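You operate a simulated robot arm through the tools that you are given. There is no shell and no other tool. Be economical: measure what you need, move in short steps, check, and stop when the job is done.

You run a simulated robot arm. Do the job below in one go: nothing can be reset, and whatever is moved stays where it is left.

JOB
Tag the larch block with 30 % in the press and draw it out.
Fine: set the blue knob, slide it in, one stroke; leave the black knob alone.
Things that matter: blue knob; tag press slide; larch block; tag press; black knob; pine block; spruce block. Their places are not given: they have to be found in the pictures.

It is judged by the outcome, as a careful person would: the job done as asked, and still so three seconds after it is handed in. It fails if anything else is knocked over, pushed out of place, dropped, spilled or broken.

ROBOT AND FRAMES
A 7-joint arm with a two-finger parallel gripper, fixed in place. Base frame: the origin is at the foot of the arm, x ahead of it, y to its left, z up. Units: mm, degrees, N and s.
Its first joint turns from -166.0 to 166.0 degrees. Payload 4.4 kg.
The tool frame sits at the grasp point between the pads (the TCP): z along the fingers, y along the line on which they close. The tips reach 23 mm beyond it. The gripper opens to 94 mm. The fingers are 38 mm wide and 10 mm thick; the gripper's body (54 by 96 mm) begins 39 mm behind the TCP.
Orientation is told as [roll, pitch, yaw] about the base's x, y, z axes, in that order, counted from this pose: with the fingers straight down and closing along the base's y, the tool's x points along the base's -x, its y along +y and its z along -z.

CONTROLS
- The arm moves only by the tool send_rows. Its argument "increments" is a list of rows, each an object of numbers (a shift or turn left out is 0, a gripper value left out holds the last): "x", "y", "z": the shift along the tool's x, y, z in cm; "wx", "wy", "wz": the turn, a rotation vector about the tool's x, y, z in degrees; "hand": the gripper command, from -1 (fully open) to 1 (shut), values between in proportion. In form: [{"x": .., "y": .., "z": .., "wx": .., "wy": .., "wz": .., "hand": ..}, ...]. A call has 1 to 12 rows; each row shifts and turns the commanded pose from where the row before left it, along the tool's axes as they then stand. Rows are played at 5 a second. More than 50 mm and 8.6 degrees between two rows, or a gripper value outside its range, and nothing of the call is played. Where a pose cannot be reached the arm comes as near as it can. A force on the tool above 90 N (or 10 N above the force at the start of the call, whichever is more), or a blocked arm, ends the call early, and 0.2 s more pass. Each finger travels about 72 mm/s and halts on what it meets, pressing with about 33 N; the grip force reading is that of the motor and also rises with nothing between the fingers. The clock runs only during rows and for 0.2 s after the last one: add rows that do not move to give the fingers time. The reply holds the time, the measured pose of the TCP, the force on the tool along the base axes, the opening and the grip force, in the units named above and with some noise, and new pictures: "show" is both (left out), scene, wrist or none.
- Cameras (640 x 400 px; columns grow to the right, rows downward): "scene" is fixed at [220.6, -501.8, 1647.5]; the picture's right is [0.61, -0.79, 0.00], its down [-0.48, -0.38, -0.79] and it looks along [0.62, 0.49, -0.61] (base axes); focal length 330 px, centre (320, 200). "wrist" rides on the gripper at [-39, 0, -44] in the tool frame; the picture's right is [0.00, -1.00, 0.00], its down [0.97, 0.00, -0.24] and it looks along [0.24, 0.00, 0.97] (tool axes); focal length 218 px, centre (320, 200).
- measure_at(camera, pixels): for up to 12 pixels [column, row] of the newest picture of that camera ("zoom" is the newest enlarged one), the place [x, y, z] in the base frame of the surface seen there, good to about 2 mm. The clock stands still meanwhile.
- zoom(camera, box): a new picture of the part [left, top, right, bottom] of that camera's present view, enlarged. The clock stands still meanwhile.
- sign_off(): hands the job in; it is judged then, once.

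Keep the steps short. Do not move on a guess: measure, check each grasp and each placing, and mend mistakes. In all there are 80 turns and 170 pictures (those below and enlarged ones count). Leave the gripper open and the arm clear of the work at the hand-in unless told otherwise, and finish with a single line.

The tools are called after ">>>" by a JSON object that holds its "op" and its "data". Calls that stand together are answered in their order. send_rows: Moves the arm, as the interface text tells. Its arguments: {"type":"object","properties":{"increments":{"type":"array","items":{"type":"object","properties":{"x":{"type":"number"},"y":{"type":"number"},"z":{"type":"number"},"wx":{"type":"number"},"wy":{"type":"number"},"wz":{"type":"number"},"hand":{"type":"number"}}}},"show":{"type":"string","enum":["both","scene","wrist","none"]}},"required":["increments"]} The other tools are called the same way: measure_at (camera, pixels) gives the place of the surface under pixels of a picture; zoom (camera, box) takes an enlarged picture of a part of a camera's view; sign_off () hands the job in.

At the start:

```text
t: 0.0
ee_pos: [623.8, 127.1, 1330.8]
orientation: [0.0, -0.1, 0.0]
wrist_force: [0.0, 1.0, 0.0]
width: 93.9
grip_force: 0.1
```

scene: 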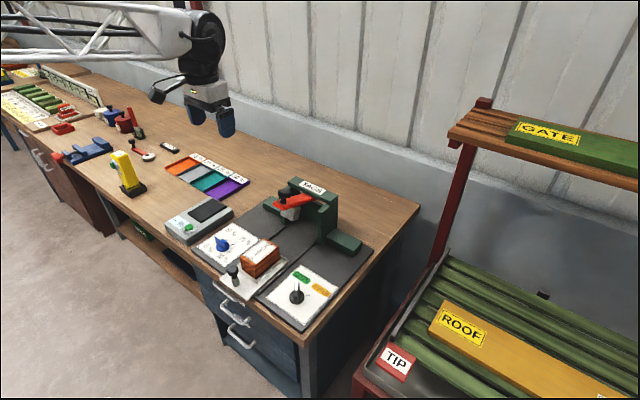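
wrist: 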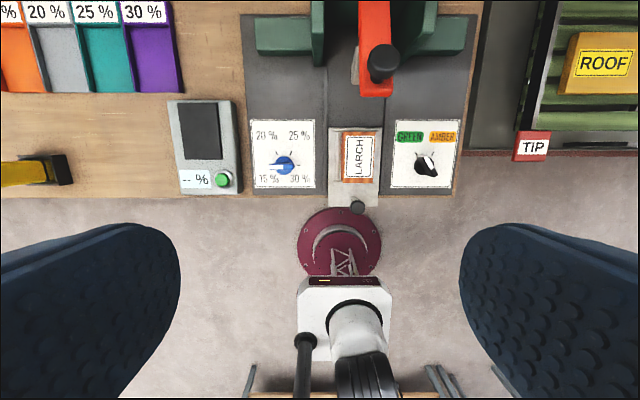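

I see the press (green, with a red lever) with the larch block on its slide, the blue knob left and the black knob right. I'll zoom in on both views for detail.

>>> {"op": "zoom", "data": {"camera": "wrist", "box": [160, 0, 480, 220]}}

>>> {"op": "zoom", "data": {"camera": "scene", "box": [160, 140, 400, 330]}}

>>> {"op": "zoom", "data": {"camera": "scene", "box": [0, 50, 240, 200]}}

```text
1.82 times, centred on (320, 110) of wrist
```

zoom: 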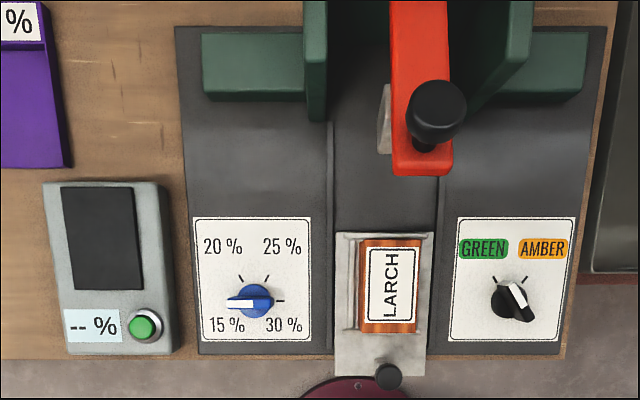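

```text
2.11 times, centred on (280, 235) of scene
```

zoom: 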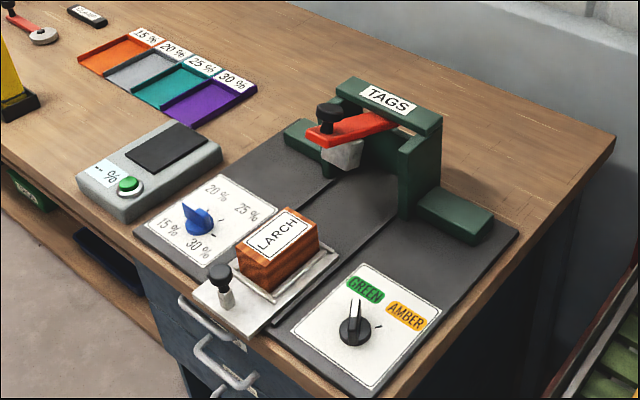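

```text
2.67 times, centred on (120, 125) of scene
```

zoom: 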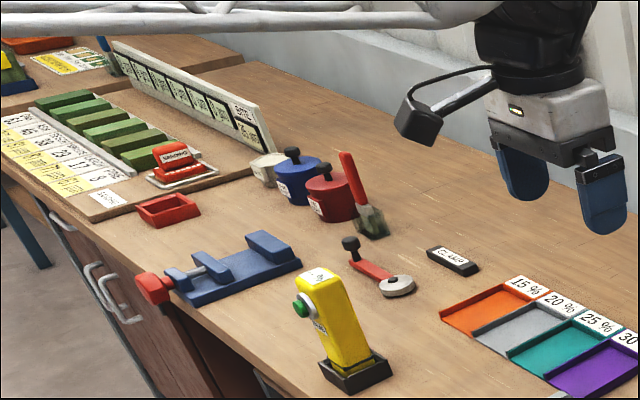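

Next I'll measure the blue knob, slide pin, block, lever knob and nearby obstacles in the wrist picture.

>>> {"op": "measure_at", "data": {"camera": "wrist", "pixels": [[284, 165], [276, 167], [292, 164], [270, 155], [357, 207], [345, 200], [360, 157], [382, 58], [376, 90], [319, 40], [427, 164], [200, 150]]}}

>>> {"op": "measure_at", "data": {"camera": "scene", "pixels": [[233, 268], [233, 280], [222, 243], [262, 250], [283, 193], [297, 202], [288, 214], [312, 185]]}}

```text
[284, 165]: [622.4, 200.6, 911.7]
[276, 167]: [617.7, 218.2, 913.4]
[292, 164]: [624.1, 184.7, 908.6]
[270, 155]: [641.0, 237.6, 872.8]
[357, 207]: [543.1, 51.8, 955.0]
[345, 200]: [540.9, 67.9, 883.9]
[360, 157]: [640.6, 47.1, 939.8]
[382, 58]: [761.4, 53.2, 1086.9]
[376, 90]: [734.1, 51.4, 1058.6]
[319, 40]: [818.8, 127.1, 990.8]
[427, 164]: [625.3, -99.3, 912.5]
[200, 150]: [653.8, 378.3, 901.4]
```

```text
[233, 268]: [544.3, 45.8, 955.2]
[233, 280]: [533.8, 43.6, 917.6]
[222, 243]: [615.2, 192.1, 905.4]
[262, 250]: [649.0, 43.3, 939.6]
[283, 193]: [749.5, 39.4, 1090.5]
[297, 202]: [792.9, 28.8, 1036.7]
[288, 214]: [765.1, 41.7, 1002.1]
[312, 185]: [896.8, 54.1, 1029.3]
```

The knob is at about (620, 200, top z≈912). I'll move above it to TCP z ≈ 1060 and look closer.

>>> {"op": "send_rows", "data": {"increments": [{"y": 3.7, "z": 4, "x": 0.2, "hand": -1}, {"y": 3.6, "z": 3, "x": 0.2}, {"z": 5}, {"z": 5}, {"z": 5}, {"z": 5}, {}]}}

```text
refused: row 1 steps farther than a row can; nothing moved
```

The first row was too long, so I'm splitting it.

>>> {"op": "send_rows", "data": {"increments": [{"y": 3.7, "x": 0.2, "hand": -1}, {"y": 3.6, "x": 0.2}, {"z": 4.5}, {"z": 4.5}, {"z": 4.5}, {"z": 4.5}, {"z": 4.5}, {"z": 4.5}, {}]}}

```text
t: 2.0
ee_pos: [621.1, 198.7, 1060.5]
orientation: [0.0, -0.1, 0.0]
wrist_force: [-0.1, -0.8, 0.7]
width: 94.1
grip_force: 0.0
```

scene: 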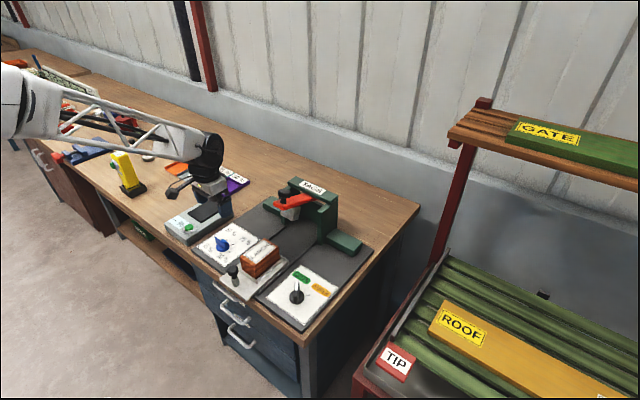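
wrist: 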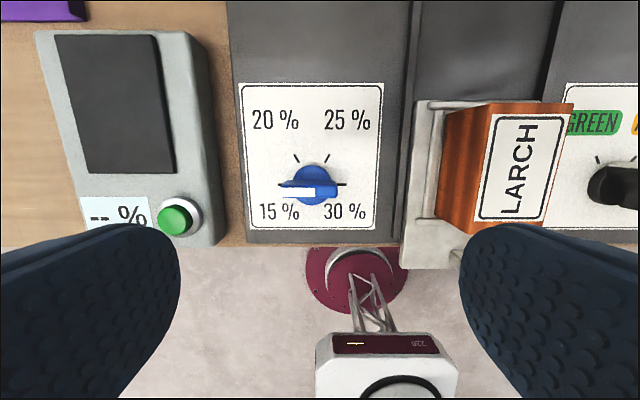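

>>> {"op": "zoom", "data": {"camera": "wrist", "box": [235, 130, 395, 230]}}

```text
4.00 times, centred on (315, 180) of wrist
```

zoom: 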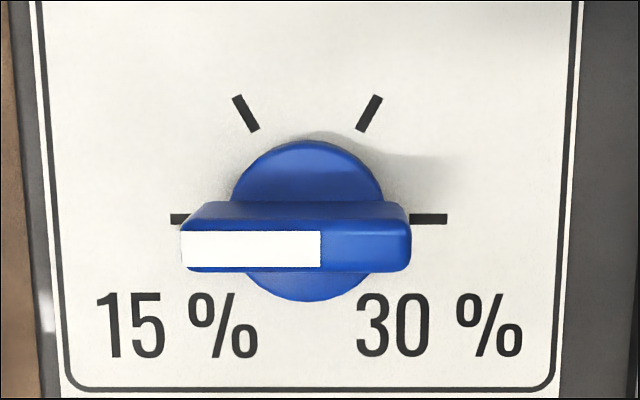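

The bar-type pointer is at 15 % (pointing +y), and 30 % is 180° clockwise past 20 and 25. I'll measure the bar and the neighbours.

>>> {"op": "measure_at", "data": {"camera": "zoom", "pixels": [[190, 248], [405, 248], [297, 236], [297, 262], [297, 208], [297, 290], [297, 160], [310, 150], [180, 218], [435, 218], [300, 50]]}}

>>> {"op": "measure_at", "data": {"camera": "wrist", "pixels": [[200, 150], [175, 219], [425, 150], [437, 180], [475, 180], [525, 170], [495, 110], [420, 255]]}}

```text
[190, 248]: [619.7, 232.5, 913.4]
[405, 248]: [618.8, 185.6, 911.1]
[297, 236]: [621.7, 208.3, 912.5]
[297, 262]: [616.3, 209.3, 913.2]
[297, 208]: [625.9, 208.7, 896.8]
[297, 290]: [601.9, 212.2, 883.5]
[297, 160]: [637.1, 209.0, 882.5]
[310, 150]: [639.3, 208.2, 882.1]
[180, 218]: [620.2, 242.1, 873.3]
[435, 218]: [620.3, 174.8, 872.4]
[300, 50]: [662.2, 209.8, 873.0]
```

```text
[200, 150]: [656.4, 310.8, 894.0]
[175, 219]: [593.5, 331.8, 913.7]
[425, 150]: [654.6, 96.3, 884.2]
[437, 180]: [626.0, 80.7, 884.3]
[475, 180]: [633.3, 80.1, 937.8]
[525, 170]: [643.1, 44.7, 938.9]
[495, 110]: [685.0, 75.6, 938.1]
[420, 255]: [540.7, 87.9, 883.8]
```

The bar is centred at (620, 208.7) with z 883–913. I'll turn the gripper 90° counter-clockwise, centred above the bar, so it has 180° of clockwise travel ahead.

>>> {"op": "send_rows", "data": {"increments": [{"y": 1.0, "x": 0.1, "wz": -8.2}, {"wz": -8.2}, {"wz": -8.2}, {"wz": -8.2}, {"wz": -8.2}, {"wz": -8.2}, {"wz": -8.2}, {"wz": -8.2}, {"wz": -8.2}, {"wz": -8.1}, {"wz": -8.1}, {}]}}

```text
t: 4.6
ee_pos: [619.2, 210.0, 1058.9]
orientation: [0.0, 0.0, 90.1]
wrist_force: [0.2, -0.7, -0.1]
width: 93.9
grip_force: 0.0
```

scene: 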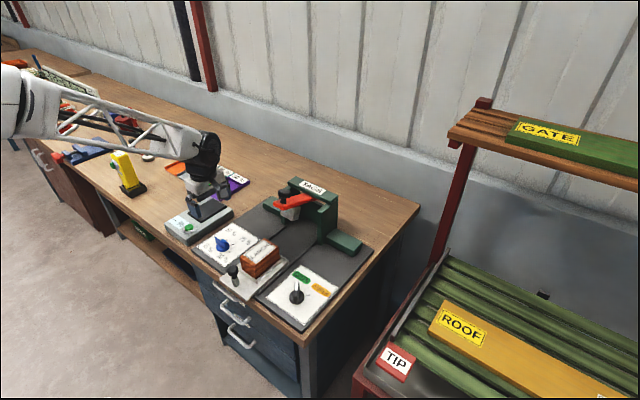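
wrist: 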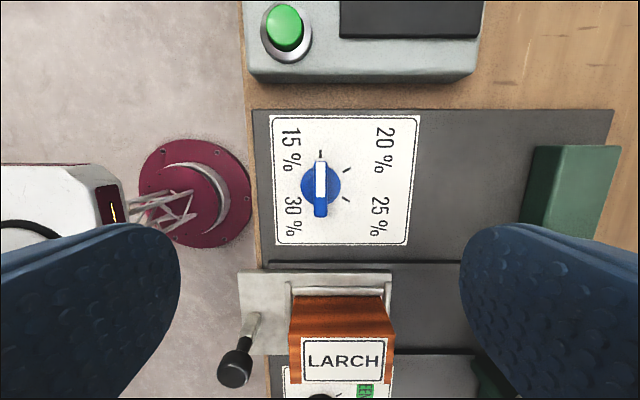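

Aligned. I'm descending to TCP z ≈ 911 so the tips sit at 888, just above the knob's disc.

>>> {"op": "send_rows", "data": {"increments": [{"z": 4.5}, {"z": 4.5}, {"z": 4}, {"z": 1.8}, {}, {}]}}

```text
t: 6.0
ee_pos: [620.0, 208.9, 912.7]
orientation: [0.1, 0.0, 89.9]
wrist_force: [-0.3, -0.3, 0.1]
width: 94.2
grip_force: 0.0
```

scene: 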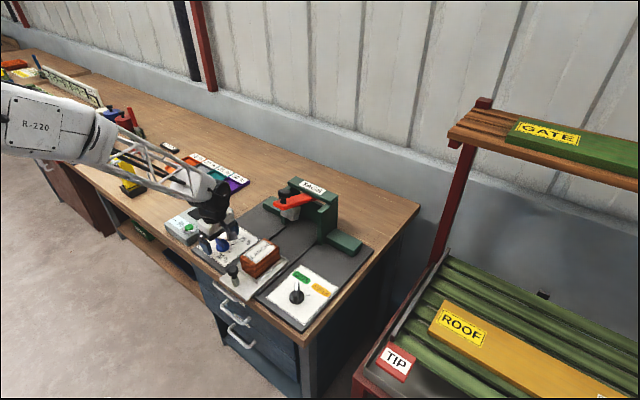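
wrist: 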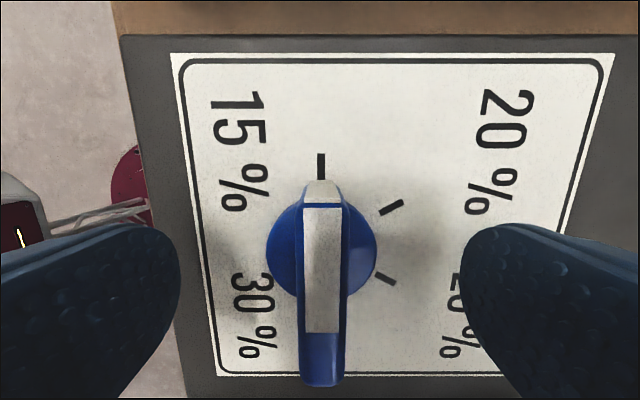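

The bar is centred between the fingers, so I'm closing on it.

>>> {"op": "send_rows", "data": {"increments": [{"hand": 1}, {}, {}, {}, {}], "show": "wrist"}}

```text
t: 7.2
ee_pos: [620.0, 208.9, 912.0]
orientation: [0.0, 0.1, 90.0]
wrist_force: [18.2, 0.2, -6.6]
width: 12.7
grip_force: 45.1
```

wrist: 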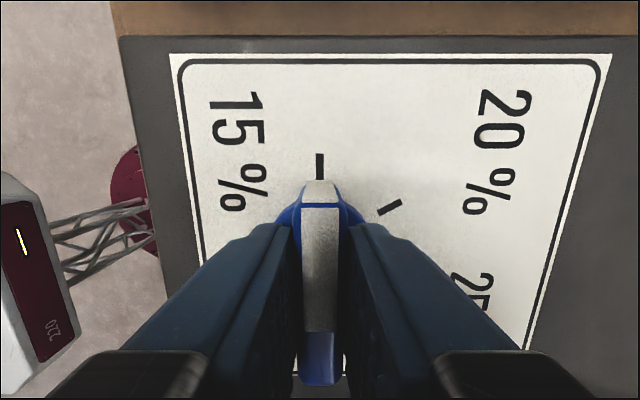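

The bar is gripped (12.7 mm). Now the first part of the clockwise turn, about 82°.

>>> {"op": "send_rows", "data": {"increments": [{"wz": 8.2}, {"wz": 8.2}, {"wz": 8.2}, {"wz": 8.2}, {"wz": 8.2}, {"wz": 8.2}, {"wz": 8.2}, {"wz": 8.2}, {"wz": 8.2}, {"wz": 8.2}, {}], "show": "wrist"}}

```text
t: 8.9
ee_pos: [620.1, 207.8, 911.8]
orientation: [-0.1, -0.1, 31.2]
wrist_force: [16.9, -17.0, -5.6]
width: 12.9
grip_force: 44.8
stopped in row 8: the force on the tool passed its limit (the readings are from after the stop); the commanded pose is now the measured one
```

wrist: 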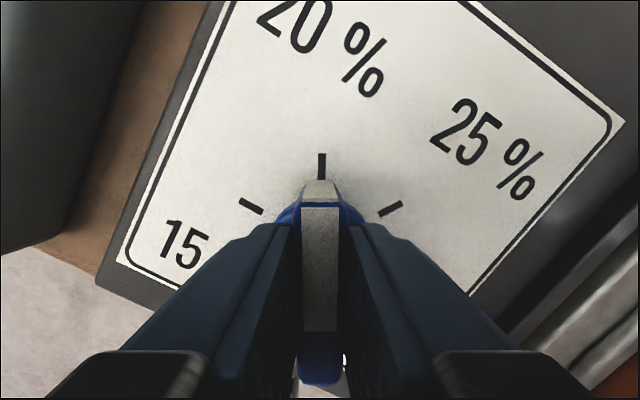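

The pointer turned to 20 % before the force limit stopped the call. The grip still holds and the knob follows, so I'll continue in smaller turns.

>>> {"op": "send_rows", "data": {"increments": [{"wz": 5}, {"wz": 5}, {"wz": 5}, {"wz": 5}, {"wz": 5}, {"wz": 5}, {"wz": 5}, {"wz": 5}, {"wz": 5}, {"wz": 5}, {"wz": 5}, {}], "show": "wrist"}}

```text
t: 11.5
ee_pos: [619.1, 209.5, 912.3]
orientation: [-0.1, 0.0, -23.8]
wrist_force: [-5.9, -77.5, 10.1]
width: 12.9
grip_force: 44.8
```

wrist: 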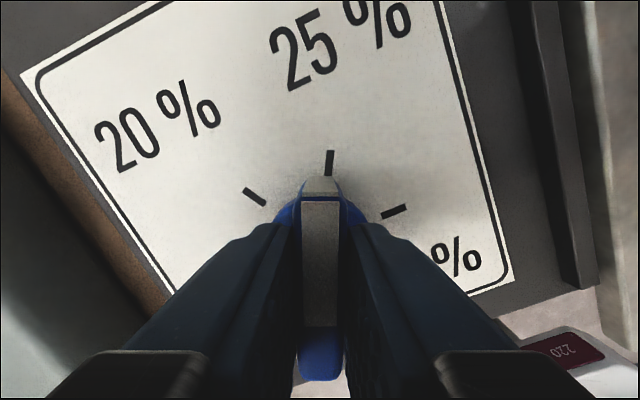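

The pointer is near 25 %, but there's a side force of −77 N along y because the tool sits off the knob axis. I'll shift toward −y by about 2 mm to relieve it.

>>> {"op": "send_rows", "data": {"increments": [{"y": -0.1, "x": -0.05}, {"y": -0.1, "x": -0.05}, {}], "show": "none"}}

```text
t: 12.3
ee_pos: [620.2, 207.6, 912.8]
orientation: [0.1, -0.2, -23.7]
wrist_force: [-21.5, 10.5, 2.5]
width: 12.8
grip_force: 44.8
```

The force is relieved. I'm continuing toward 30 %, with a total yaw target of −90°.

>>> {"op": "send_rows", "data": {"increments": [{"wz": 5}, {"wz": 5}, {"wz": 5}, {"wz": 5}, {"wz": 5}, {"wz": 5}, {"wz": 5}, {}], "show": "wrist"}}

```text
t: 14.1
ee_pos: [620.6, 206.1, 912.8]
orientation: [0.1, -0.1, -58.8]
wrist_force: [18.3, 34.8, -11.5]
width: 12.9
grip_force: 44.9
```

wrist: 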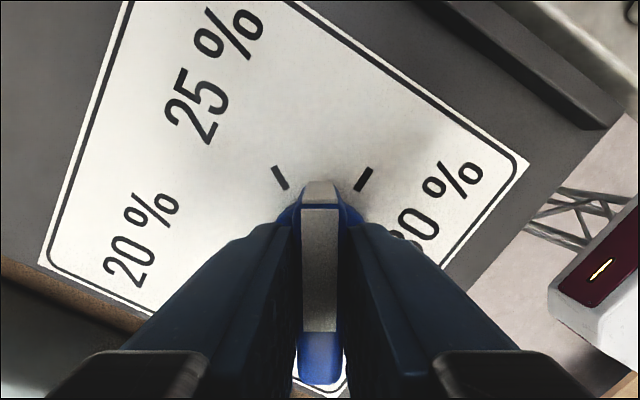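

>>> {"op": "send_rows", "data": {"increments": [{"wz": 5, "x": 0.08, "y": 0.05}, {"wz": 5}, {"wz": 5}, {"wz": 5}, {"wz": 5}, {"wz": 5}, {"wz": 1.2}, {}], "show": "wrist"}}

```text
t: 15.9
ee_pos: [620.1, 207.1, 912.3]
orientation: [0.1, 0.0, -90.1]
wrist_force: [5.3, -29.8, 11.5]
width: 12.7
grip_force: 45.1
```

wrist: 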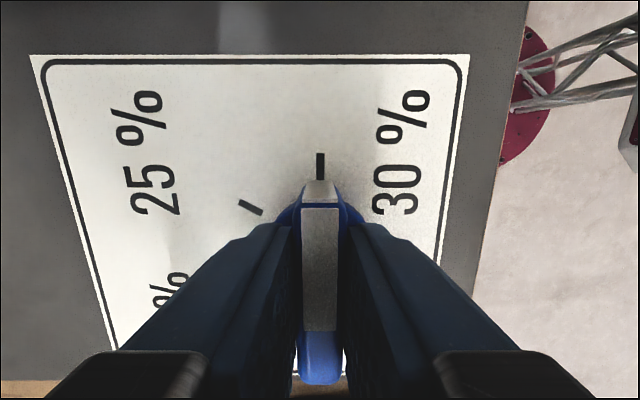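

The pointer is aligned with the 30 % tick. I'm opening and rising.

>>> {"op": "send_rows", "data": {"increments": [{"hand": -1}, {}, {}, {}, {"z": -4}, {"z": -4.5}, {"z": -4.5}, {"z": -2}, {}]}}

```text
t: 17.9
ee_pos: [619.1, 207.2, 1062.0]
orientation: [0.1, 0.0, -90.0]
wrist_force: [0.6, 0.2, 0.1]
width: 94.2
grip_force: 0.0
```

scene: 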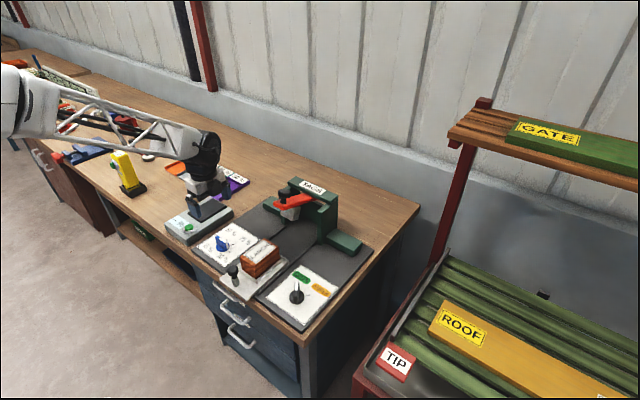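
wrist: 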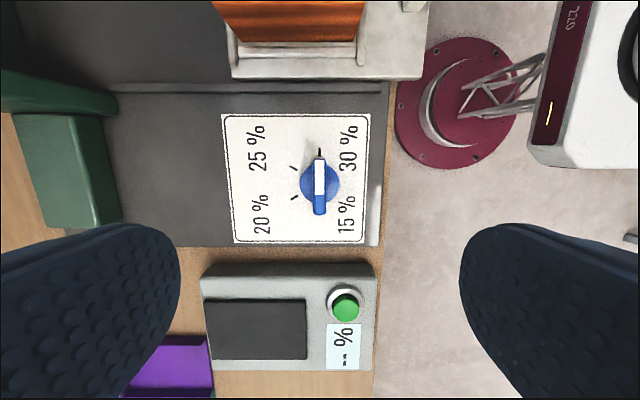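

The blue knob reads 30 %. Before sliding, I'll inspect the press head, the lever and the slide's travel.

>>> {"op": "zoom", "data": {"camera": "scene", "box": [210, 165, 370, 285]}}

```text
3.33 times, centred on (290, 225) of scene
```

zoom: 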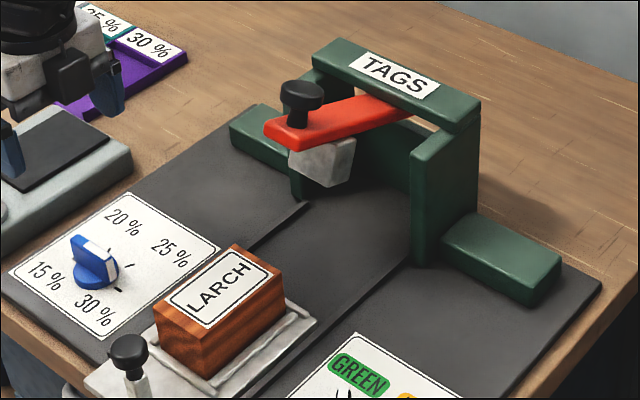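

>>> {"op": "measure_at", "data": {"camera": "zoom", "pixels": [[302, 90], [290, 130], [270, 130], [380, 105], [322, 170], [345, 160], [300, 160], [155, 308], [235, 248], [128, 345], [137, 390], [440, 110]]}}

>>> {"op": "measure_at", "data": {"camera": "zoom", "pixels": [[210, 375], [213, 384], [200, 340], [316, 320], [310, 210], [400, 262], [350, 200], [420, 240], [440, 180], [330, 65], [225, 285], [110, 385]]}}

```text
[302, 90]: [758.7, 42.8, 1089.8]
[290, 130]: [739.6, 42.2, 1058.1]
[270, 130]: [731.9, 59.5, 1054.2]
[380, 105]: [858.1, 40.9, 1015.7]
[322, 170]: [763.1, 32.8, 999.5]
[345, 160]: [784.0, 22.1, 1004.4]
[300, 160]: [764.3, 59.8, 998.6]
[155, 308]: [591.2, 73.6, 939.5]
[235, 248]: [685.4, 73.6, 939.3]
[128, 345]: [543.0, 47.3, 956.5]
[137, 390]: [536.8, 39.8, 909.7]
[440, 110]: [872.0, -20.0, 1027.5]
```

```text
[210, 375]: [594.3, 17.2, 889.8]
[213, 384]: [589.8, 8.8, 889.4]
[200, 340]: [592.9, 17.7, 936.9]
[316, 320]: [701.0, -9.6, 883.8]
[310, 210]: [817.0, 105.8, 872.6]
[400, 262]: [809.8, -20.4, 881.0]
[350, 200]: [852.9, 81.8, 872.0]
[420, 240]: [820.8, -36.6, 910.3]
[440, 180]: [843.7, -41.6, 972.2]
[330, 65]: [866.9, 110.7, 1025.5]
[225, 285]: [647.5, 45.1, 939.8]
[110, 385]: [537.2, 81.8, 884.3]
```

Block centre x ≈ 638 and the die is at x ≈ 780, so the slide travels about 140 mm. The slide pin's head is at (543, 48, top 955). I'll grip it with the fingers closing along y and the tool leaned back, so the gripper stays clear of the lever. First the yaw goes back to 0.

>>> {"op": "send_rows", "data": {"increments": [{"wz": -8.2}, {"wz": -8.2}, {"wz": -8.2}, {"wz": -8.2}, {"wz": -8.2}, {"wz": -8.2}, {"wz": -8.2}, {"wz": -8.2}, {"wz": -8.2}, {"wz": -8.1}, {"wz": -8.1}, {}], "show": "none"}}

>>> {"op": "send_rows", "data": {"increments": [{"x": 2.5, "y": -4}, {"x": 2.5, "y": -4}, {"x": 2.7, "y": -4}, {"y": -4}, {"wy": -7.5}, {"wy": -7.5}, {"wy": -7.5}, {"wy": -7.5}, {}]}}

```text
t: 20.5
ee_pos: [620.0, 208.0, 1062.9]
orientation: [0.0, -0.2, 0.1]
wrist_force: [-0.2, -0.2, 0.1]
width: 93.9
grip_force: 0.0
```

```text
t: 22.5
ee_pos: [543.6, 47.7, 1063.2]
orientation: [-0.1, -30.2, 0.1]
wrist_force: [-0.7, 0.9, 1.1]
width: 93.9
grip_force: 0.1
```

scene: 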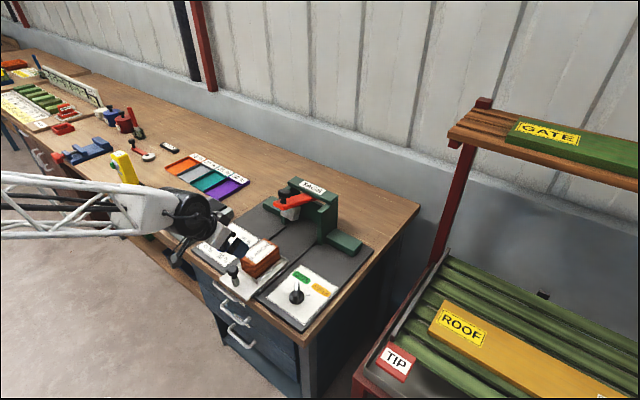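
wrist: 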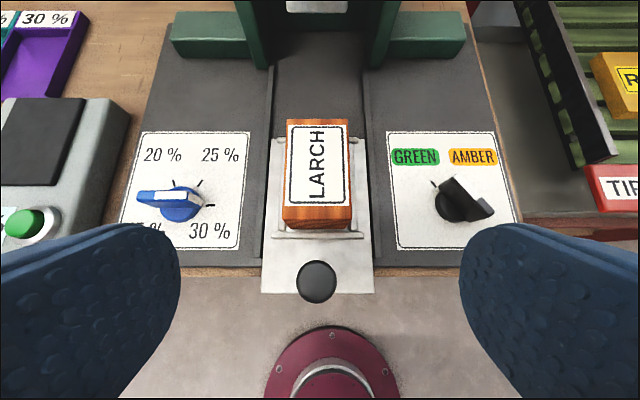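

The blue knob's marking looks odd here, so I'm checking it enlarged.

>>> {"op": "zoom", "data": {"camera": "wrist", "box": [120, 130, 400, 305]}}

>>> {"op": "measure_at", "data": {"camera": "wrist", "pixels": [[316, 272], [300, 280], [332, 280], [317, 300], [317, 264], [140, 198], [198, 198]]}}

```text
2.29 times, centred on (260, 218) of wrist
```

zoom: 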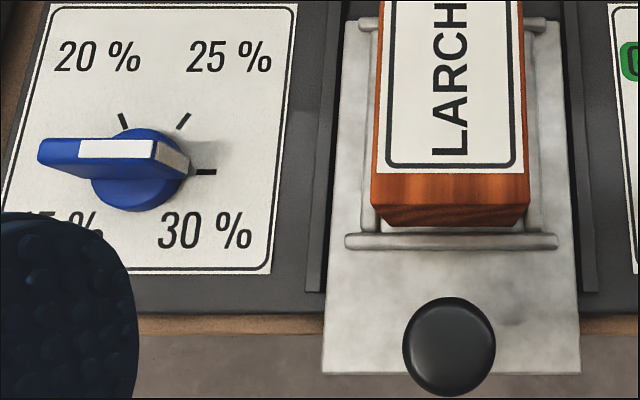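

```text
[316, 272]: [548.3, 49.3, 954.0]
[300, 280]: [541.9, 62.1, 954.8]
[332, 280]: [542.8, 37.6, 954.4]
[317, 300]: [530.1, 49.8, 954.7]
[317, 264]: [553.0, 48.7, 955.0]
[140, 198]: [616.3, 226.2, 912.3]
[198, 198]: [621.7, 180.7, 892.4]
```

The white end points right to the tick, so 30 % is confirmed. The pin head is centred at (542, 50), about 25 mm across. I'm going straight down to TCP z ≈ 945.

>>> {"op": "send_rows", "data": {"increments": [{"x": 1.5, "z": 2.54, "y": 0.2}, {"x": 1.5, "z": 2.54}, {"x": 1.5, "z": 2.54}, {"x": 1.53, "z": 2.52}, {}, {}], "show": "wrist"}}

```text
t: 23.9
ee_pos: [541.5, 48.9, 944.9]
orientation: [0.1, -30.1, 0.1]
wrist_force: [0.6, 0.5, 0.0]
width: 94.0
grip_force: 0.1
```

wrist: 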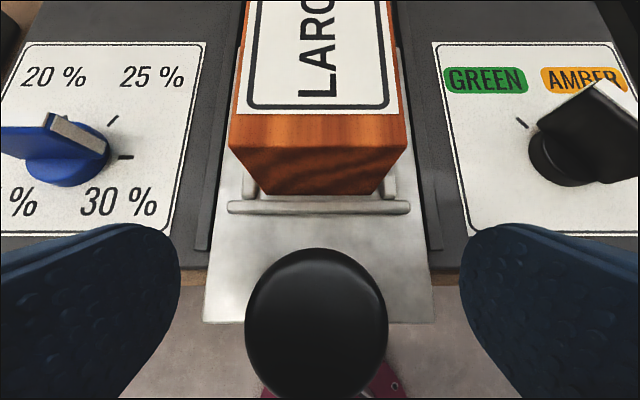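

Centred over the pin head. Closing.

>>> {"op": "send_rows", "data": {"increments": [{"hand": 1}, {}, {}, {}, {}], "show": "wrist"}}

```text
t: 25.1
ee_pos: [542.1, 49.7, 946.1]
orientation: [0.0, -30.1, 0.0]
wrist_force: [0.5, 38.8, -2.9]
width: 29.3
grip_force: 44.7
```

wrist: 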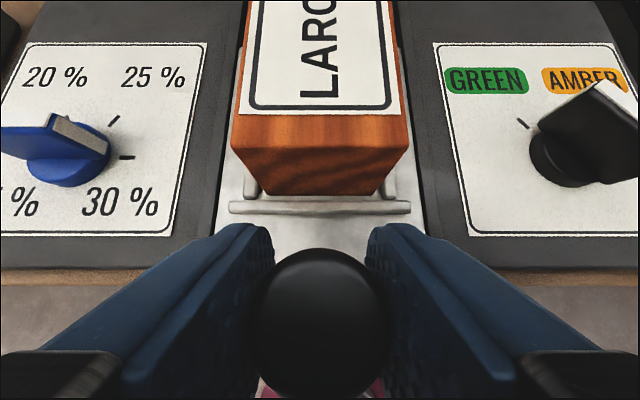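

Gripped at 29 mm. I'll ease the 39 N side load with +1 mm in y and start pushing the slide in along +x.

>>> {"op": "send_rows", "data": {"increments": [{"y": 0.1}, {"x": -0.87, "z": 0.5}, {"x": -0.87, "z": 0.5}, {"x": -0.87, "z": 0.5}, {"x": -0.87, "z": 0.5}, {"x": -0.87, "z": 0.5}, {}]}}

```text
t: 26.7
ee_pos: [591.2, 50.4, 944.9]
orientation: [0.1, -30.2, 0.0]
wrist_force: [0.6, -38.5, -0.8]
width: 29.4
grip_force: 44.8
```

scene: 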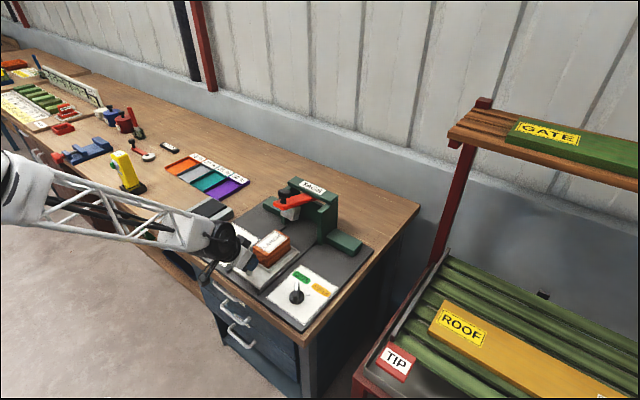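
wrist: 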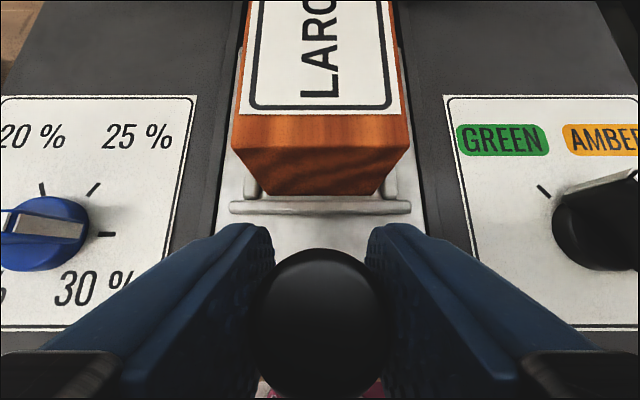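

The slide is moving smoothly. Continuing.

>>> {"op": "send_rows", "data": {"increments": [{"x": -0.87, "z": 0.5, "y": -0.05}, {"x": -0.87, "z": 0.5}, {"x": -0.87, "z": 0.5}, {"x": -0.87, "z": 0.5}, {"x": -0.87, "z": 0.5}, {}]}}

```text
t: 28.1
ee_pos: [641.6, 49.5, 944.7]
orientation: [0.1, -30.0, 0.0]
wrist_force: [0.8, -32.5, -6.3]
width: 29.5
grip_force: 45.3
```

scene: 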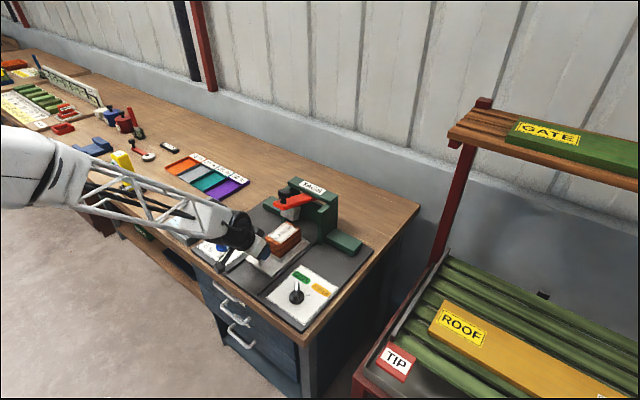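
wrist: 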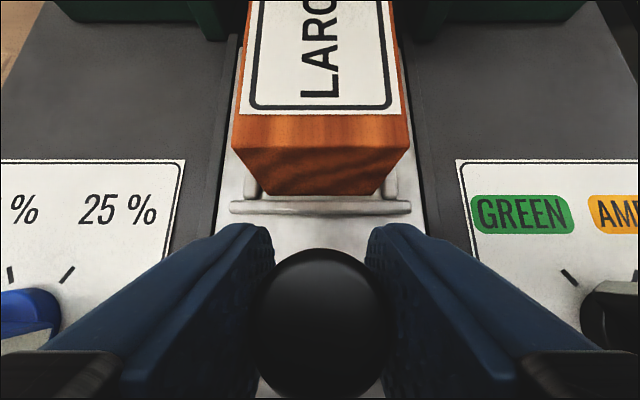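

The slide is at +100 mm. I'll go on in smaller steps toward the stop and watch the force.

>>> {"op": "send_rows", "data": {"increments": [{"x": -0.87, "z": 0.5, "y": -0.05}, {"x": -0.87, "z": 0.5}, {"x": -0.87, "z": 0.5}, {"x": -0.43, "z": 0.25}, {"x": -0.43, "z": 0.25}, {}]}}

```text
t: 29.5
ee_pos: [681.1, 50.3, 944.9]
orientation: [0.1, -30.2, 0.1]
wrist_force: [-25.7, 5.2, 1.1]
width: 29.3
grip_force: 45.1
```

scene: 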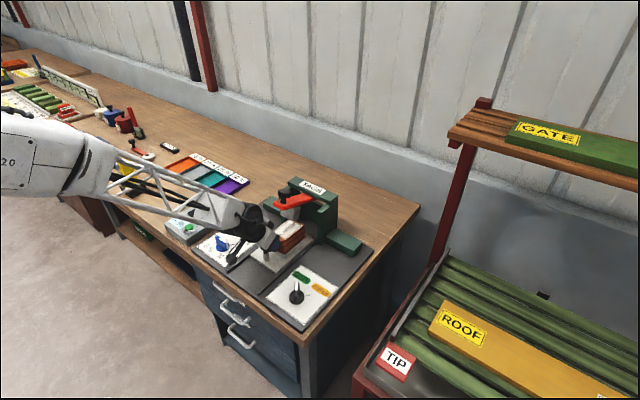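
wrist: 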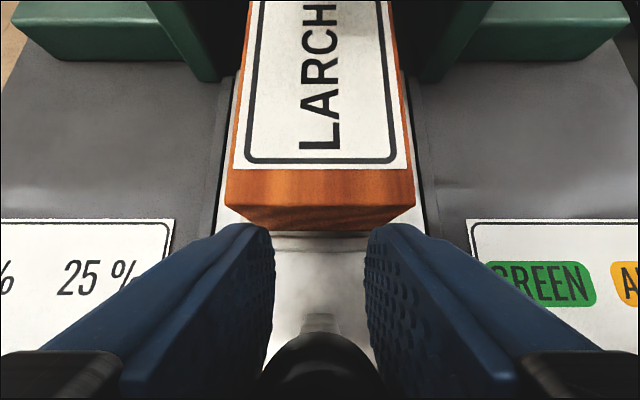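

The force rose to −26 N and the pin head slipped back in the grip, so the slide seems to be on its stop. I'll open, back out along the tool axis and check.

>>> {"op": "send_rows", "data": {"increments": [{"hand": -1}, {}, {}, {}, {"z": -4}, {"z": -4.5}, {"z": -4.5}, {}]}}

```text
t: 31.3
ee_pos: [618.1, 48.9, 1057.2]
orientation: [0.0, -30.1, 0.0]
wrist_force: [0.3, -0.6, 0.7]
width: 94.2
grip_force: 0.1
```

scene: 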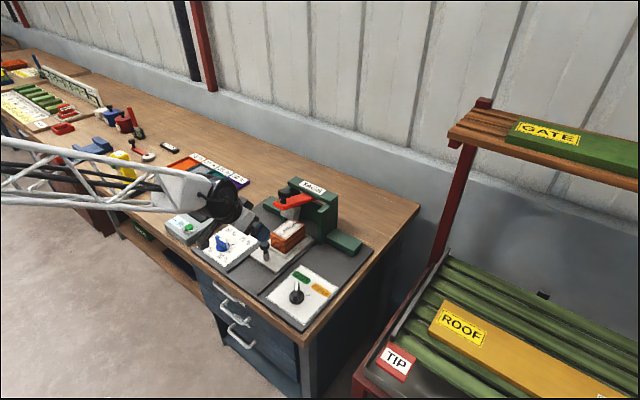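
wrist: 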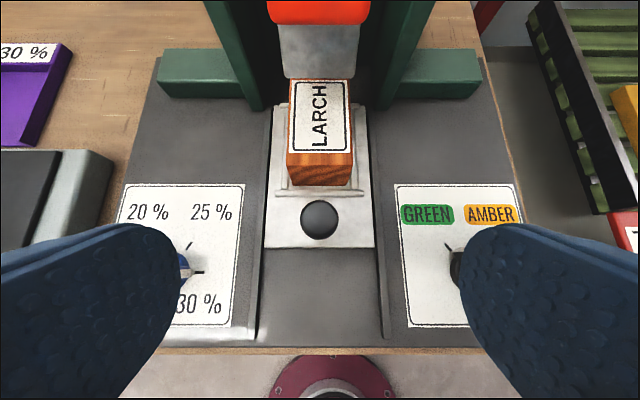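

>>> {"op": "measure_at", "data": {"camera": "wrist", "pixels": [[319, 219], [302, 219], [336, 219], [320, 153], [288, 150], [355, 148], [320, 50], [320, 76], [318, 10], [320, 248]]}}

>>> {"op": "zoom", "data": {"camera": "scene", "box": [220, 170, 350, 275]}}

```text
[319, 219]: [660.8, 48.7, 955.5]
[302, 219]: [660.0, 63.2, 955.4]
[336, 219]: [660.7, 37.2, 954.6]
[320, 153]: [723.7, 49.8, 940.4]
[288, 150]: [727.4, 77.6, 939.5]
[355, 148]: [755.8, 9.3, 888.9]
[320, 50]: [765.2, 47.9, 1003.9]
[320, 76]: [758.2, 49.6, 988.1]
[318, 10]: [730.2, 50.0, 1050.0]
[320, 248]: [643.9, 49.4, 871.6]
```

```text
3.81 times, centred on (285, 222) of scene
```

zoom: 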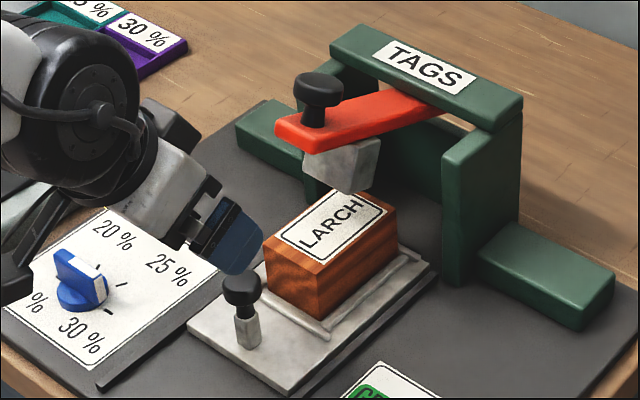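

The pin is now at x ≈ 661, so it travelled about 119 mm. To be sure that's the stop, I'll close the fingers and nudge the pin gently from behind, watching the force.

>>> {"op": "send_rows", "data": {"increments": [{"x": 2.5, "z": -1.4, "hand": 1}, {"x": 1.27, "z": 2.25}, {"x": 1.27, "z": 2.25}, {"x": 1.27, "z": 2.25}, {"x": 1.27, "z": 2.25}, {}], "show": "wrist"}}

```text
t: 32.7
ee_pos: [590.2, 50.0, 954.2]
orientation: [0.1, -30.2, 0.0]
wrist_force: [-0.4, -0.8, -0.2]
width: 0.0
grip_force: 33.0
```

wrist: 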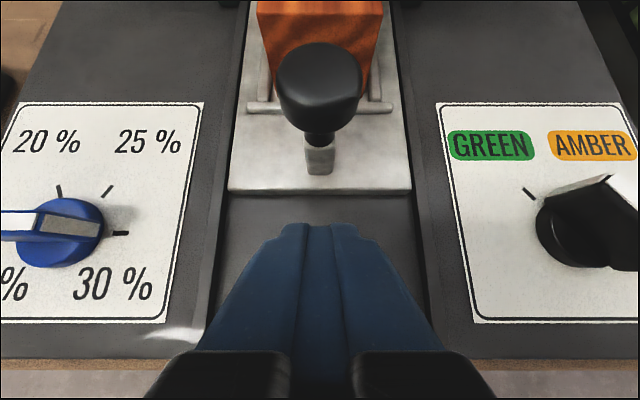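

>>> {"op": "send_rows", "data": {"increments": [{"x": -0.87, "z": 0.5}, {"x": -0.87, "z": 0.5}, {"x": -0.87, "z": 0.5}, {"x": -0.26, "z": 0.15}, {"x": -0.26, "z": 0.15}, {}], "show": "wrist"}}

```text
t: 33.8
ee_pos: [619.6, 49.0, 953.7]
orientation: [-0.1, -29.8, 0.1]
wrist_force: [-38.2, -2.4, 15.1]
width: 0.0
grip_force: 32.8
stopped in row 5: the force on the tool passed its limit (the readings are from after the stop); the commanded pose is now the measured one
```

wrist: 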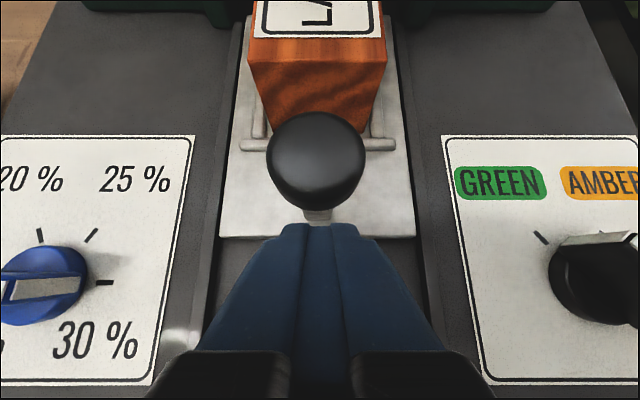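

Firm resistance at the same place, so the slide is on its stop. I'll back off, rise clear, and look at the lever with the tool leaned back 10°.

>>> {"op": "send_rows", "data": {"increments": [{"x": 2.6, "z": -1.5}, {"x": -2.25, "z": -3.9}, {"x": -2.25, "z": -3.9}, {"x": -2.25, "z": -3.9}, {"x": -2.25, "z": -3.9}, {"x": -2.25, "z": -3.9, "hand": -1}, {"wy": 6.7}, {"wy": 6.7}, {"wy": 6.7}, {"x": -4}, {"x": -4}, {}]}}

```text
t: 36.4
ee_pos: [670.8, 49.7, 1192.8]
orientation: [0.0, -9.7, 0.0]
wrist_force: [-0.3, 0.6, 0.3]
width: 94.1
grip_force: 0.1
```

scene: 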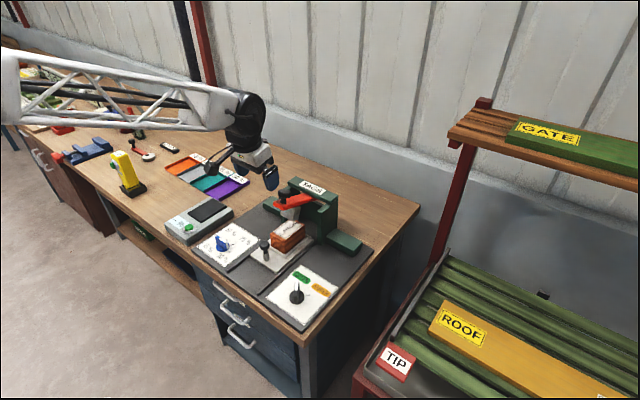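
wrist: 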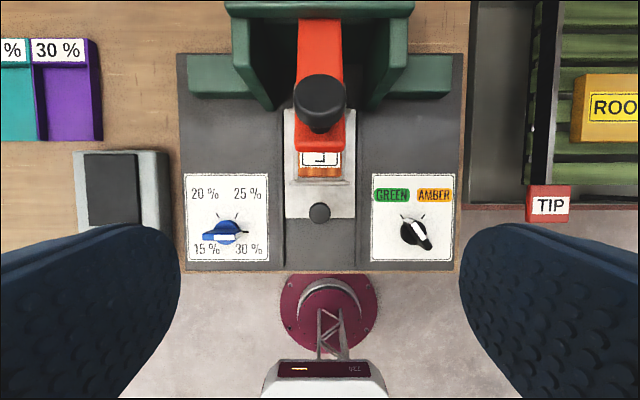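

>>> {"op": "measure_at", "data": {"camera": "wrist", "pixels": [[320, 97], [295, 97], [344, 97], [320, 78], [320, 114], [318, 140], [297, 130], [343, 130], [320, 25], [320, 60], [320, 8], [320, 170]]}}

>>> {"op": "zoom", "data": {"camera": "wrist", "box": [220, 0, 420, 125]}}

```text
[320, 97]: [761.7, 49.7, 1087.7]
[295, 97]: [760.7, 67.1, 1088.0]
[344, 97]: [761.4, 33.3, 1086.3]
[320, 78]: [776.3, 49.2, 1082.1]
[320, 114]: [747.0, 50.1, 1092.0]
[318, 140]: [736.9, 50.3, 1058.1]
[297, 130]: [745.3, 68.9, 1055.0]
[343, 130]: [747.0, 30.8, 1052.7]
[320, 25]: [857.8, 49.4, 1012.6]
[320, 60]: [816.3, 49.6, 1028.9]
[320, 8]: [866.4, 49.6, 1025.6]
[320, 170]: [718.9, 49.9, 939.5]
```

```text
3.20 times, centred on (320, 62) of wrist
```

zoom: 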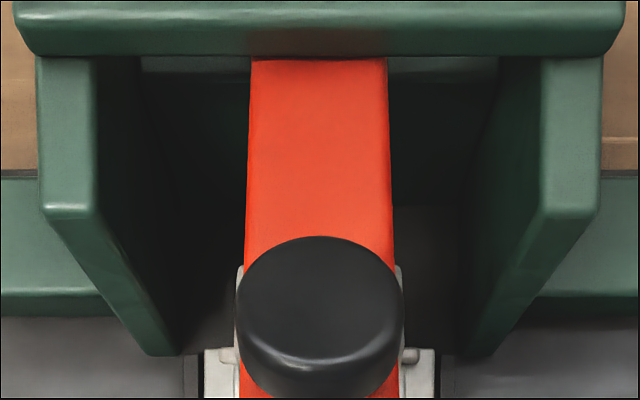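

The lever knob head is about 34 mm wide, centred at (761, 50, 1088). I'll go above it and descend with open fingers until the pads straddle it at TCP z ≈ 1084.

>>> {"op": "send_rows", "data": {"increments": [{"x": -4.53, "z": 0.78}, {"x": -4.53, "z": 0.78}, {"x": 0.62, "z": 3.58}, {"x": 0.62, "z": 3.58}, {"x": 0.62, "z": 3.58}, {}, {}]}}

```text
t: 38.0
ee_pos: [761.1, 49.4, 1082.8]
orientation: [-0.2, -9.8, -0.1]
wrist_force: [0.6, 0.7, 0.4]
width: 93.8
grip_force: 0.1
```

scene: 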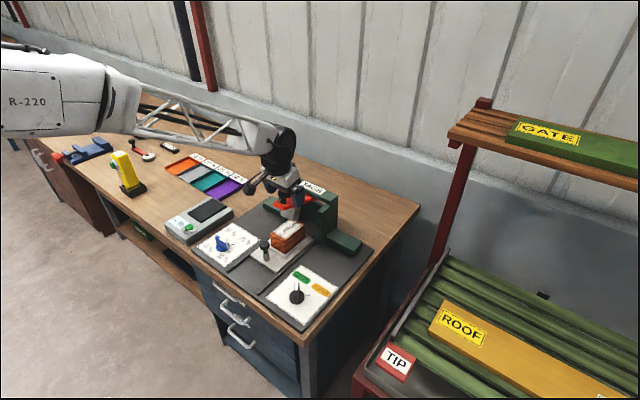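
wrist: 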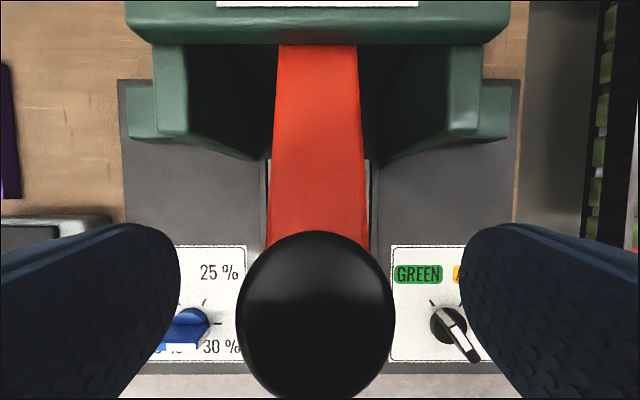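

Straddled and centred. Closing on the lever knob.

>>> {"op": "send_rows", "data": {"increments": [{"hand": 1}, {}, {}, {}, {}], "show": "wrist"}}

```text
t: 39.1
ee_pos: [762.3, 50.6, 1083.2]
orientation: [0.0, -9.7, 0.0]
wrist_force: [1.3, 34.7, -0.9]
width: 37.1
grip_force: 44.8
```

wrist: 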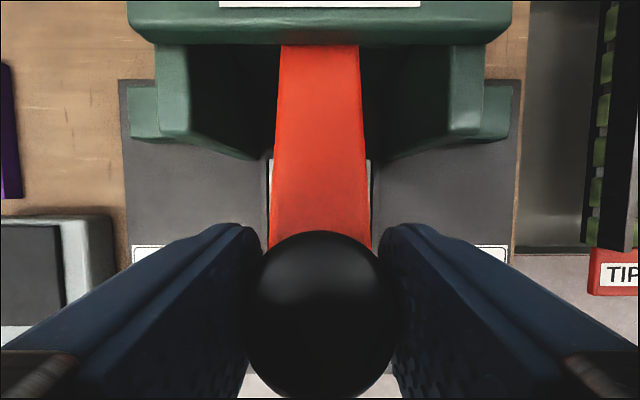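

Gripped at 37 mm. I'm easing the y side load and starting the stroke down along the lever's arc.

>>> {"op": "send_rows", "data": {"increments": [{"y": 0.08}, {"x": 0.38, "z": 0.5}, {"x": 0.38, "z": 0.5}, {"x": 0.38, "z": 0.5}, {"x": 0.38, "z": 0.5}, {"x": 0.29, "z": 0.56}, {"x": 0.29, "z": 0.56}, {}]}}

```text
t: 41.0
ee_pos: [745.4, 50.9, 1047.5]
orientation: [-0.1, -9.8, 0.0]
wrist_force: [-0.8, 17.0, 7.4]
width: 37.5
grip_force: 44.5
```

scene: 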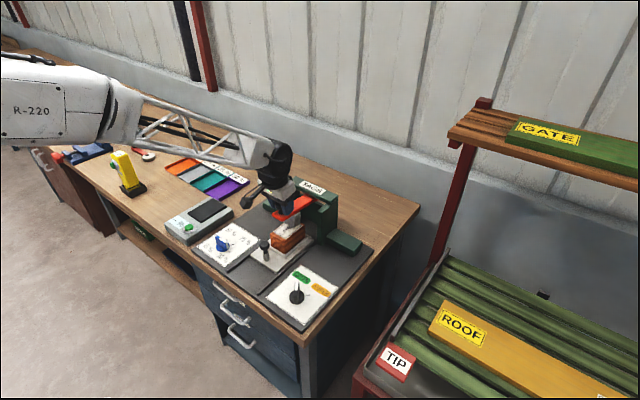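
wrist: 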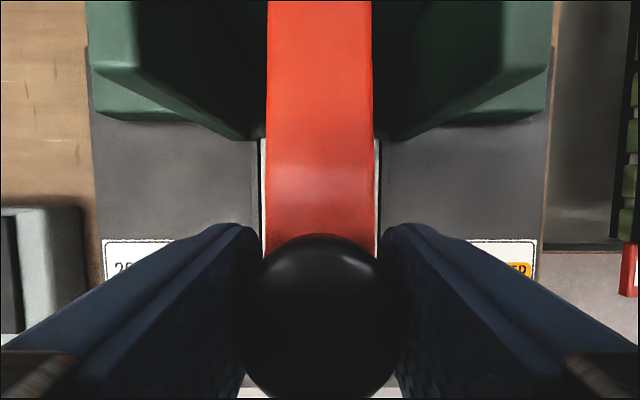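

The lever follows and forces are low. Continuing down until it bottoms out.

>>> {"op": "send_rows", "data": {"increments": [{"x": 0.27, "z": 0.56}, {"x": 0.25, "z": 0.56}, {"x": 0.2, "z": 0.5}, {"x": 0.18, "z": 0.5}, {"x": 0.15, "z": 0.5}, {}]}}

```text
t: 42.4
ee_pos: [741.3, 50.1, 1024.6]
orientation: [-0.1, -10.0, 0.0]
wrist_force: [-11.6, 21.3, 66.7]
width: 37.1
grip_force: 45.4
```

scene: 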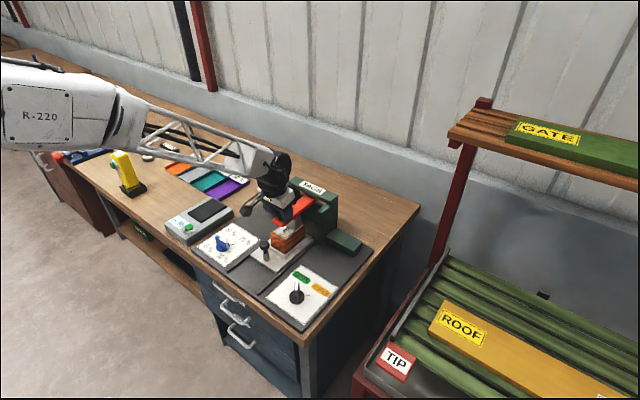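
wrist: 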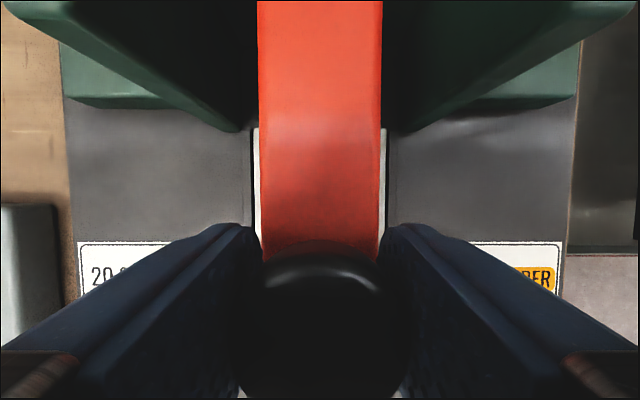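

The upward force is 67 N, so the lever has met something. I'm checking whether the die sits on the block.

>>> {"op": "zoom", "data": {"camera": "scene", "box": [240, 170, 350, 260]}}

```text
4.44 times, centred on (295, 215) of scene
```

zoom: 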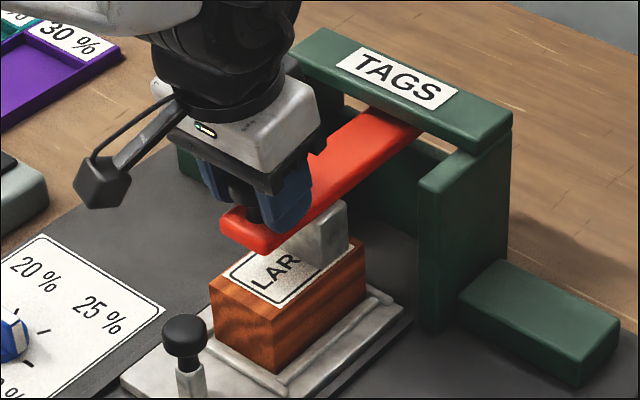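

The die is down on the block. One slight further press, in the same stroke, will make sure it's bottomed.

>>> {"op": "send_rows", "data": {"increments": [{"x": 0.03, "z": 0.15}, {"x": 0.03, "z": 0.15}, {}], "show": "none"}}

```text
t: 42.8
ee_pos: [741.6, 49.5, 1025.2]
orientation: [0.0, -10.2, -0.1]
wrist_force: [-19.1, 2.8, 19.7]
width: 37.3
grip_force: 44.7
stopped in row 1: the force on the tool passed its limit (the readings are from after the stop); the commanded pose is now the measured one
```

It's bottomed firmly: the position held while the force limit tripped. I'm bringing the lever back up along the same arc.

>>> {"op": "send_rows", "data": {"increments": [{"x": -0.19, "z": -0.52}, {"x": -0.19, "z": -0.52}, {"x": -0.19, "z": -0.53}, {"x": -0.2, "z": -0.53}, {"x": -0.38, "z": -0.54}, {"x": -0.38, "z": -0.54}, {"x": -0.38, "z": -0.54}, {"x": -0.38, "z": -0.54}, {"x": -0.38, "z": -0.54}, {"x": -0.38, "z": -0.54}, {}]}}

```text
t: 45.1
ee_pos: [762.5, 49.5, 1079.8]
orientation: [0.1, -10.1, 0.0]
wrist_force: [-2.3, 17.5, -23.1]
width: 37.3
grip_force: 44.6
```

scene: 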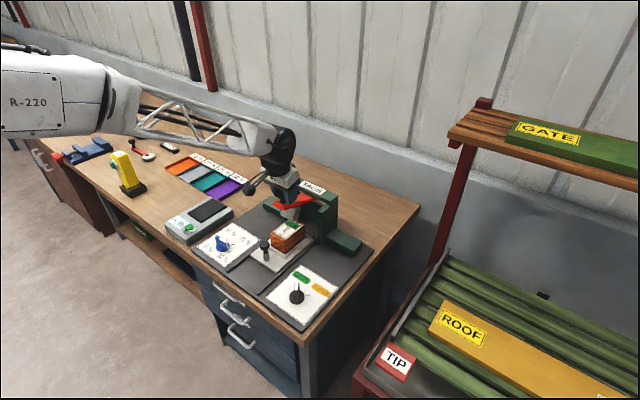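
wrist: 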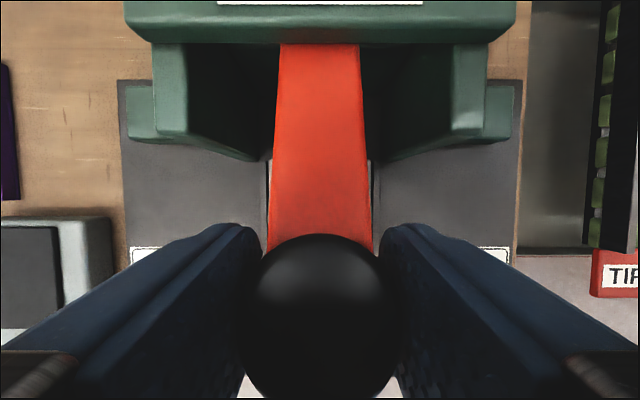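

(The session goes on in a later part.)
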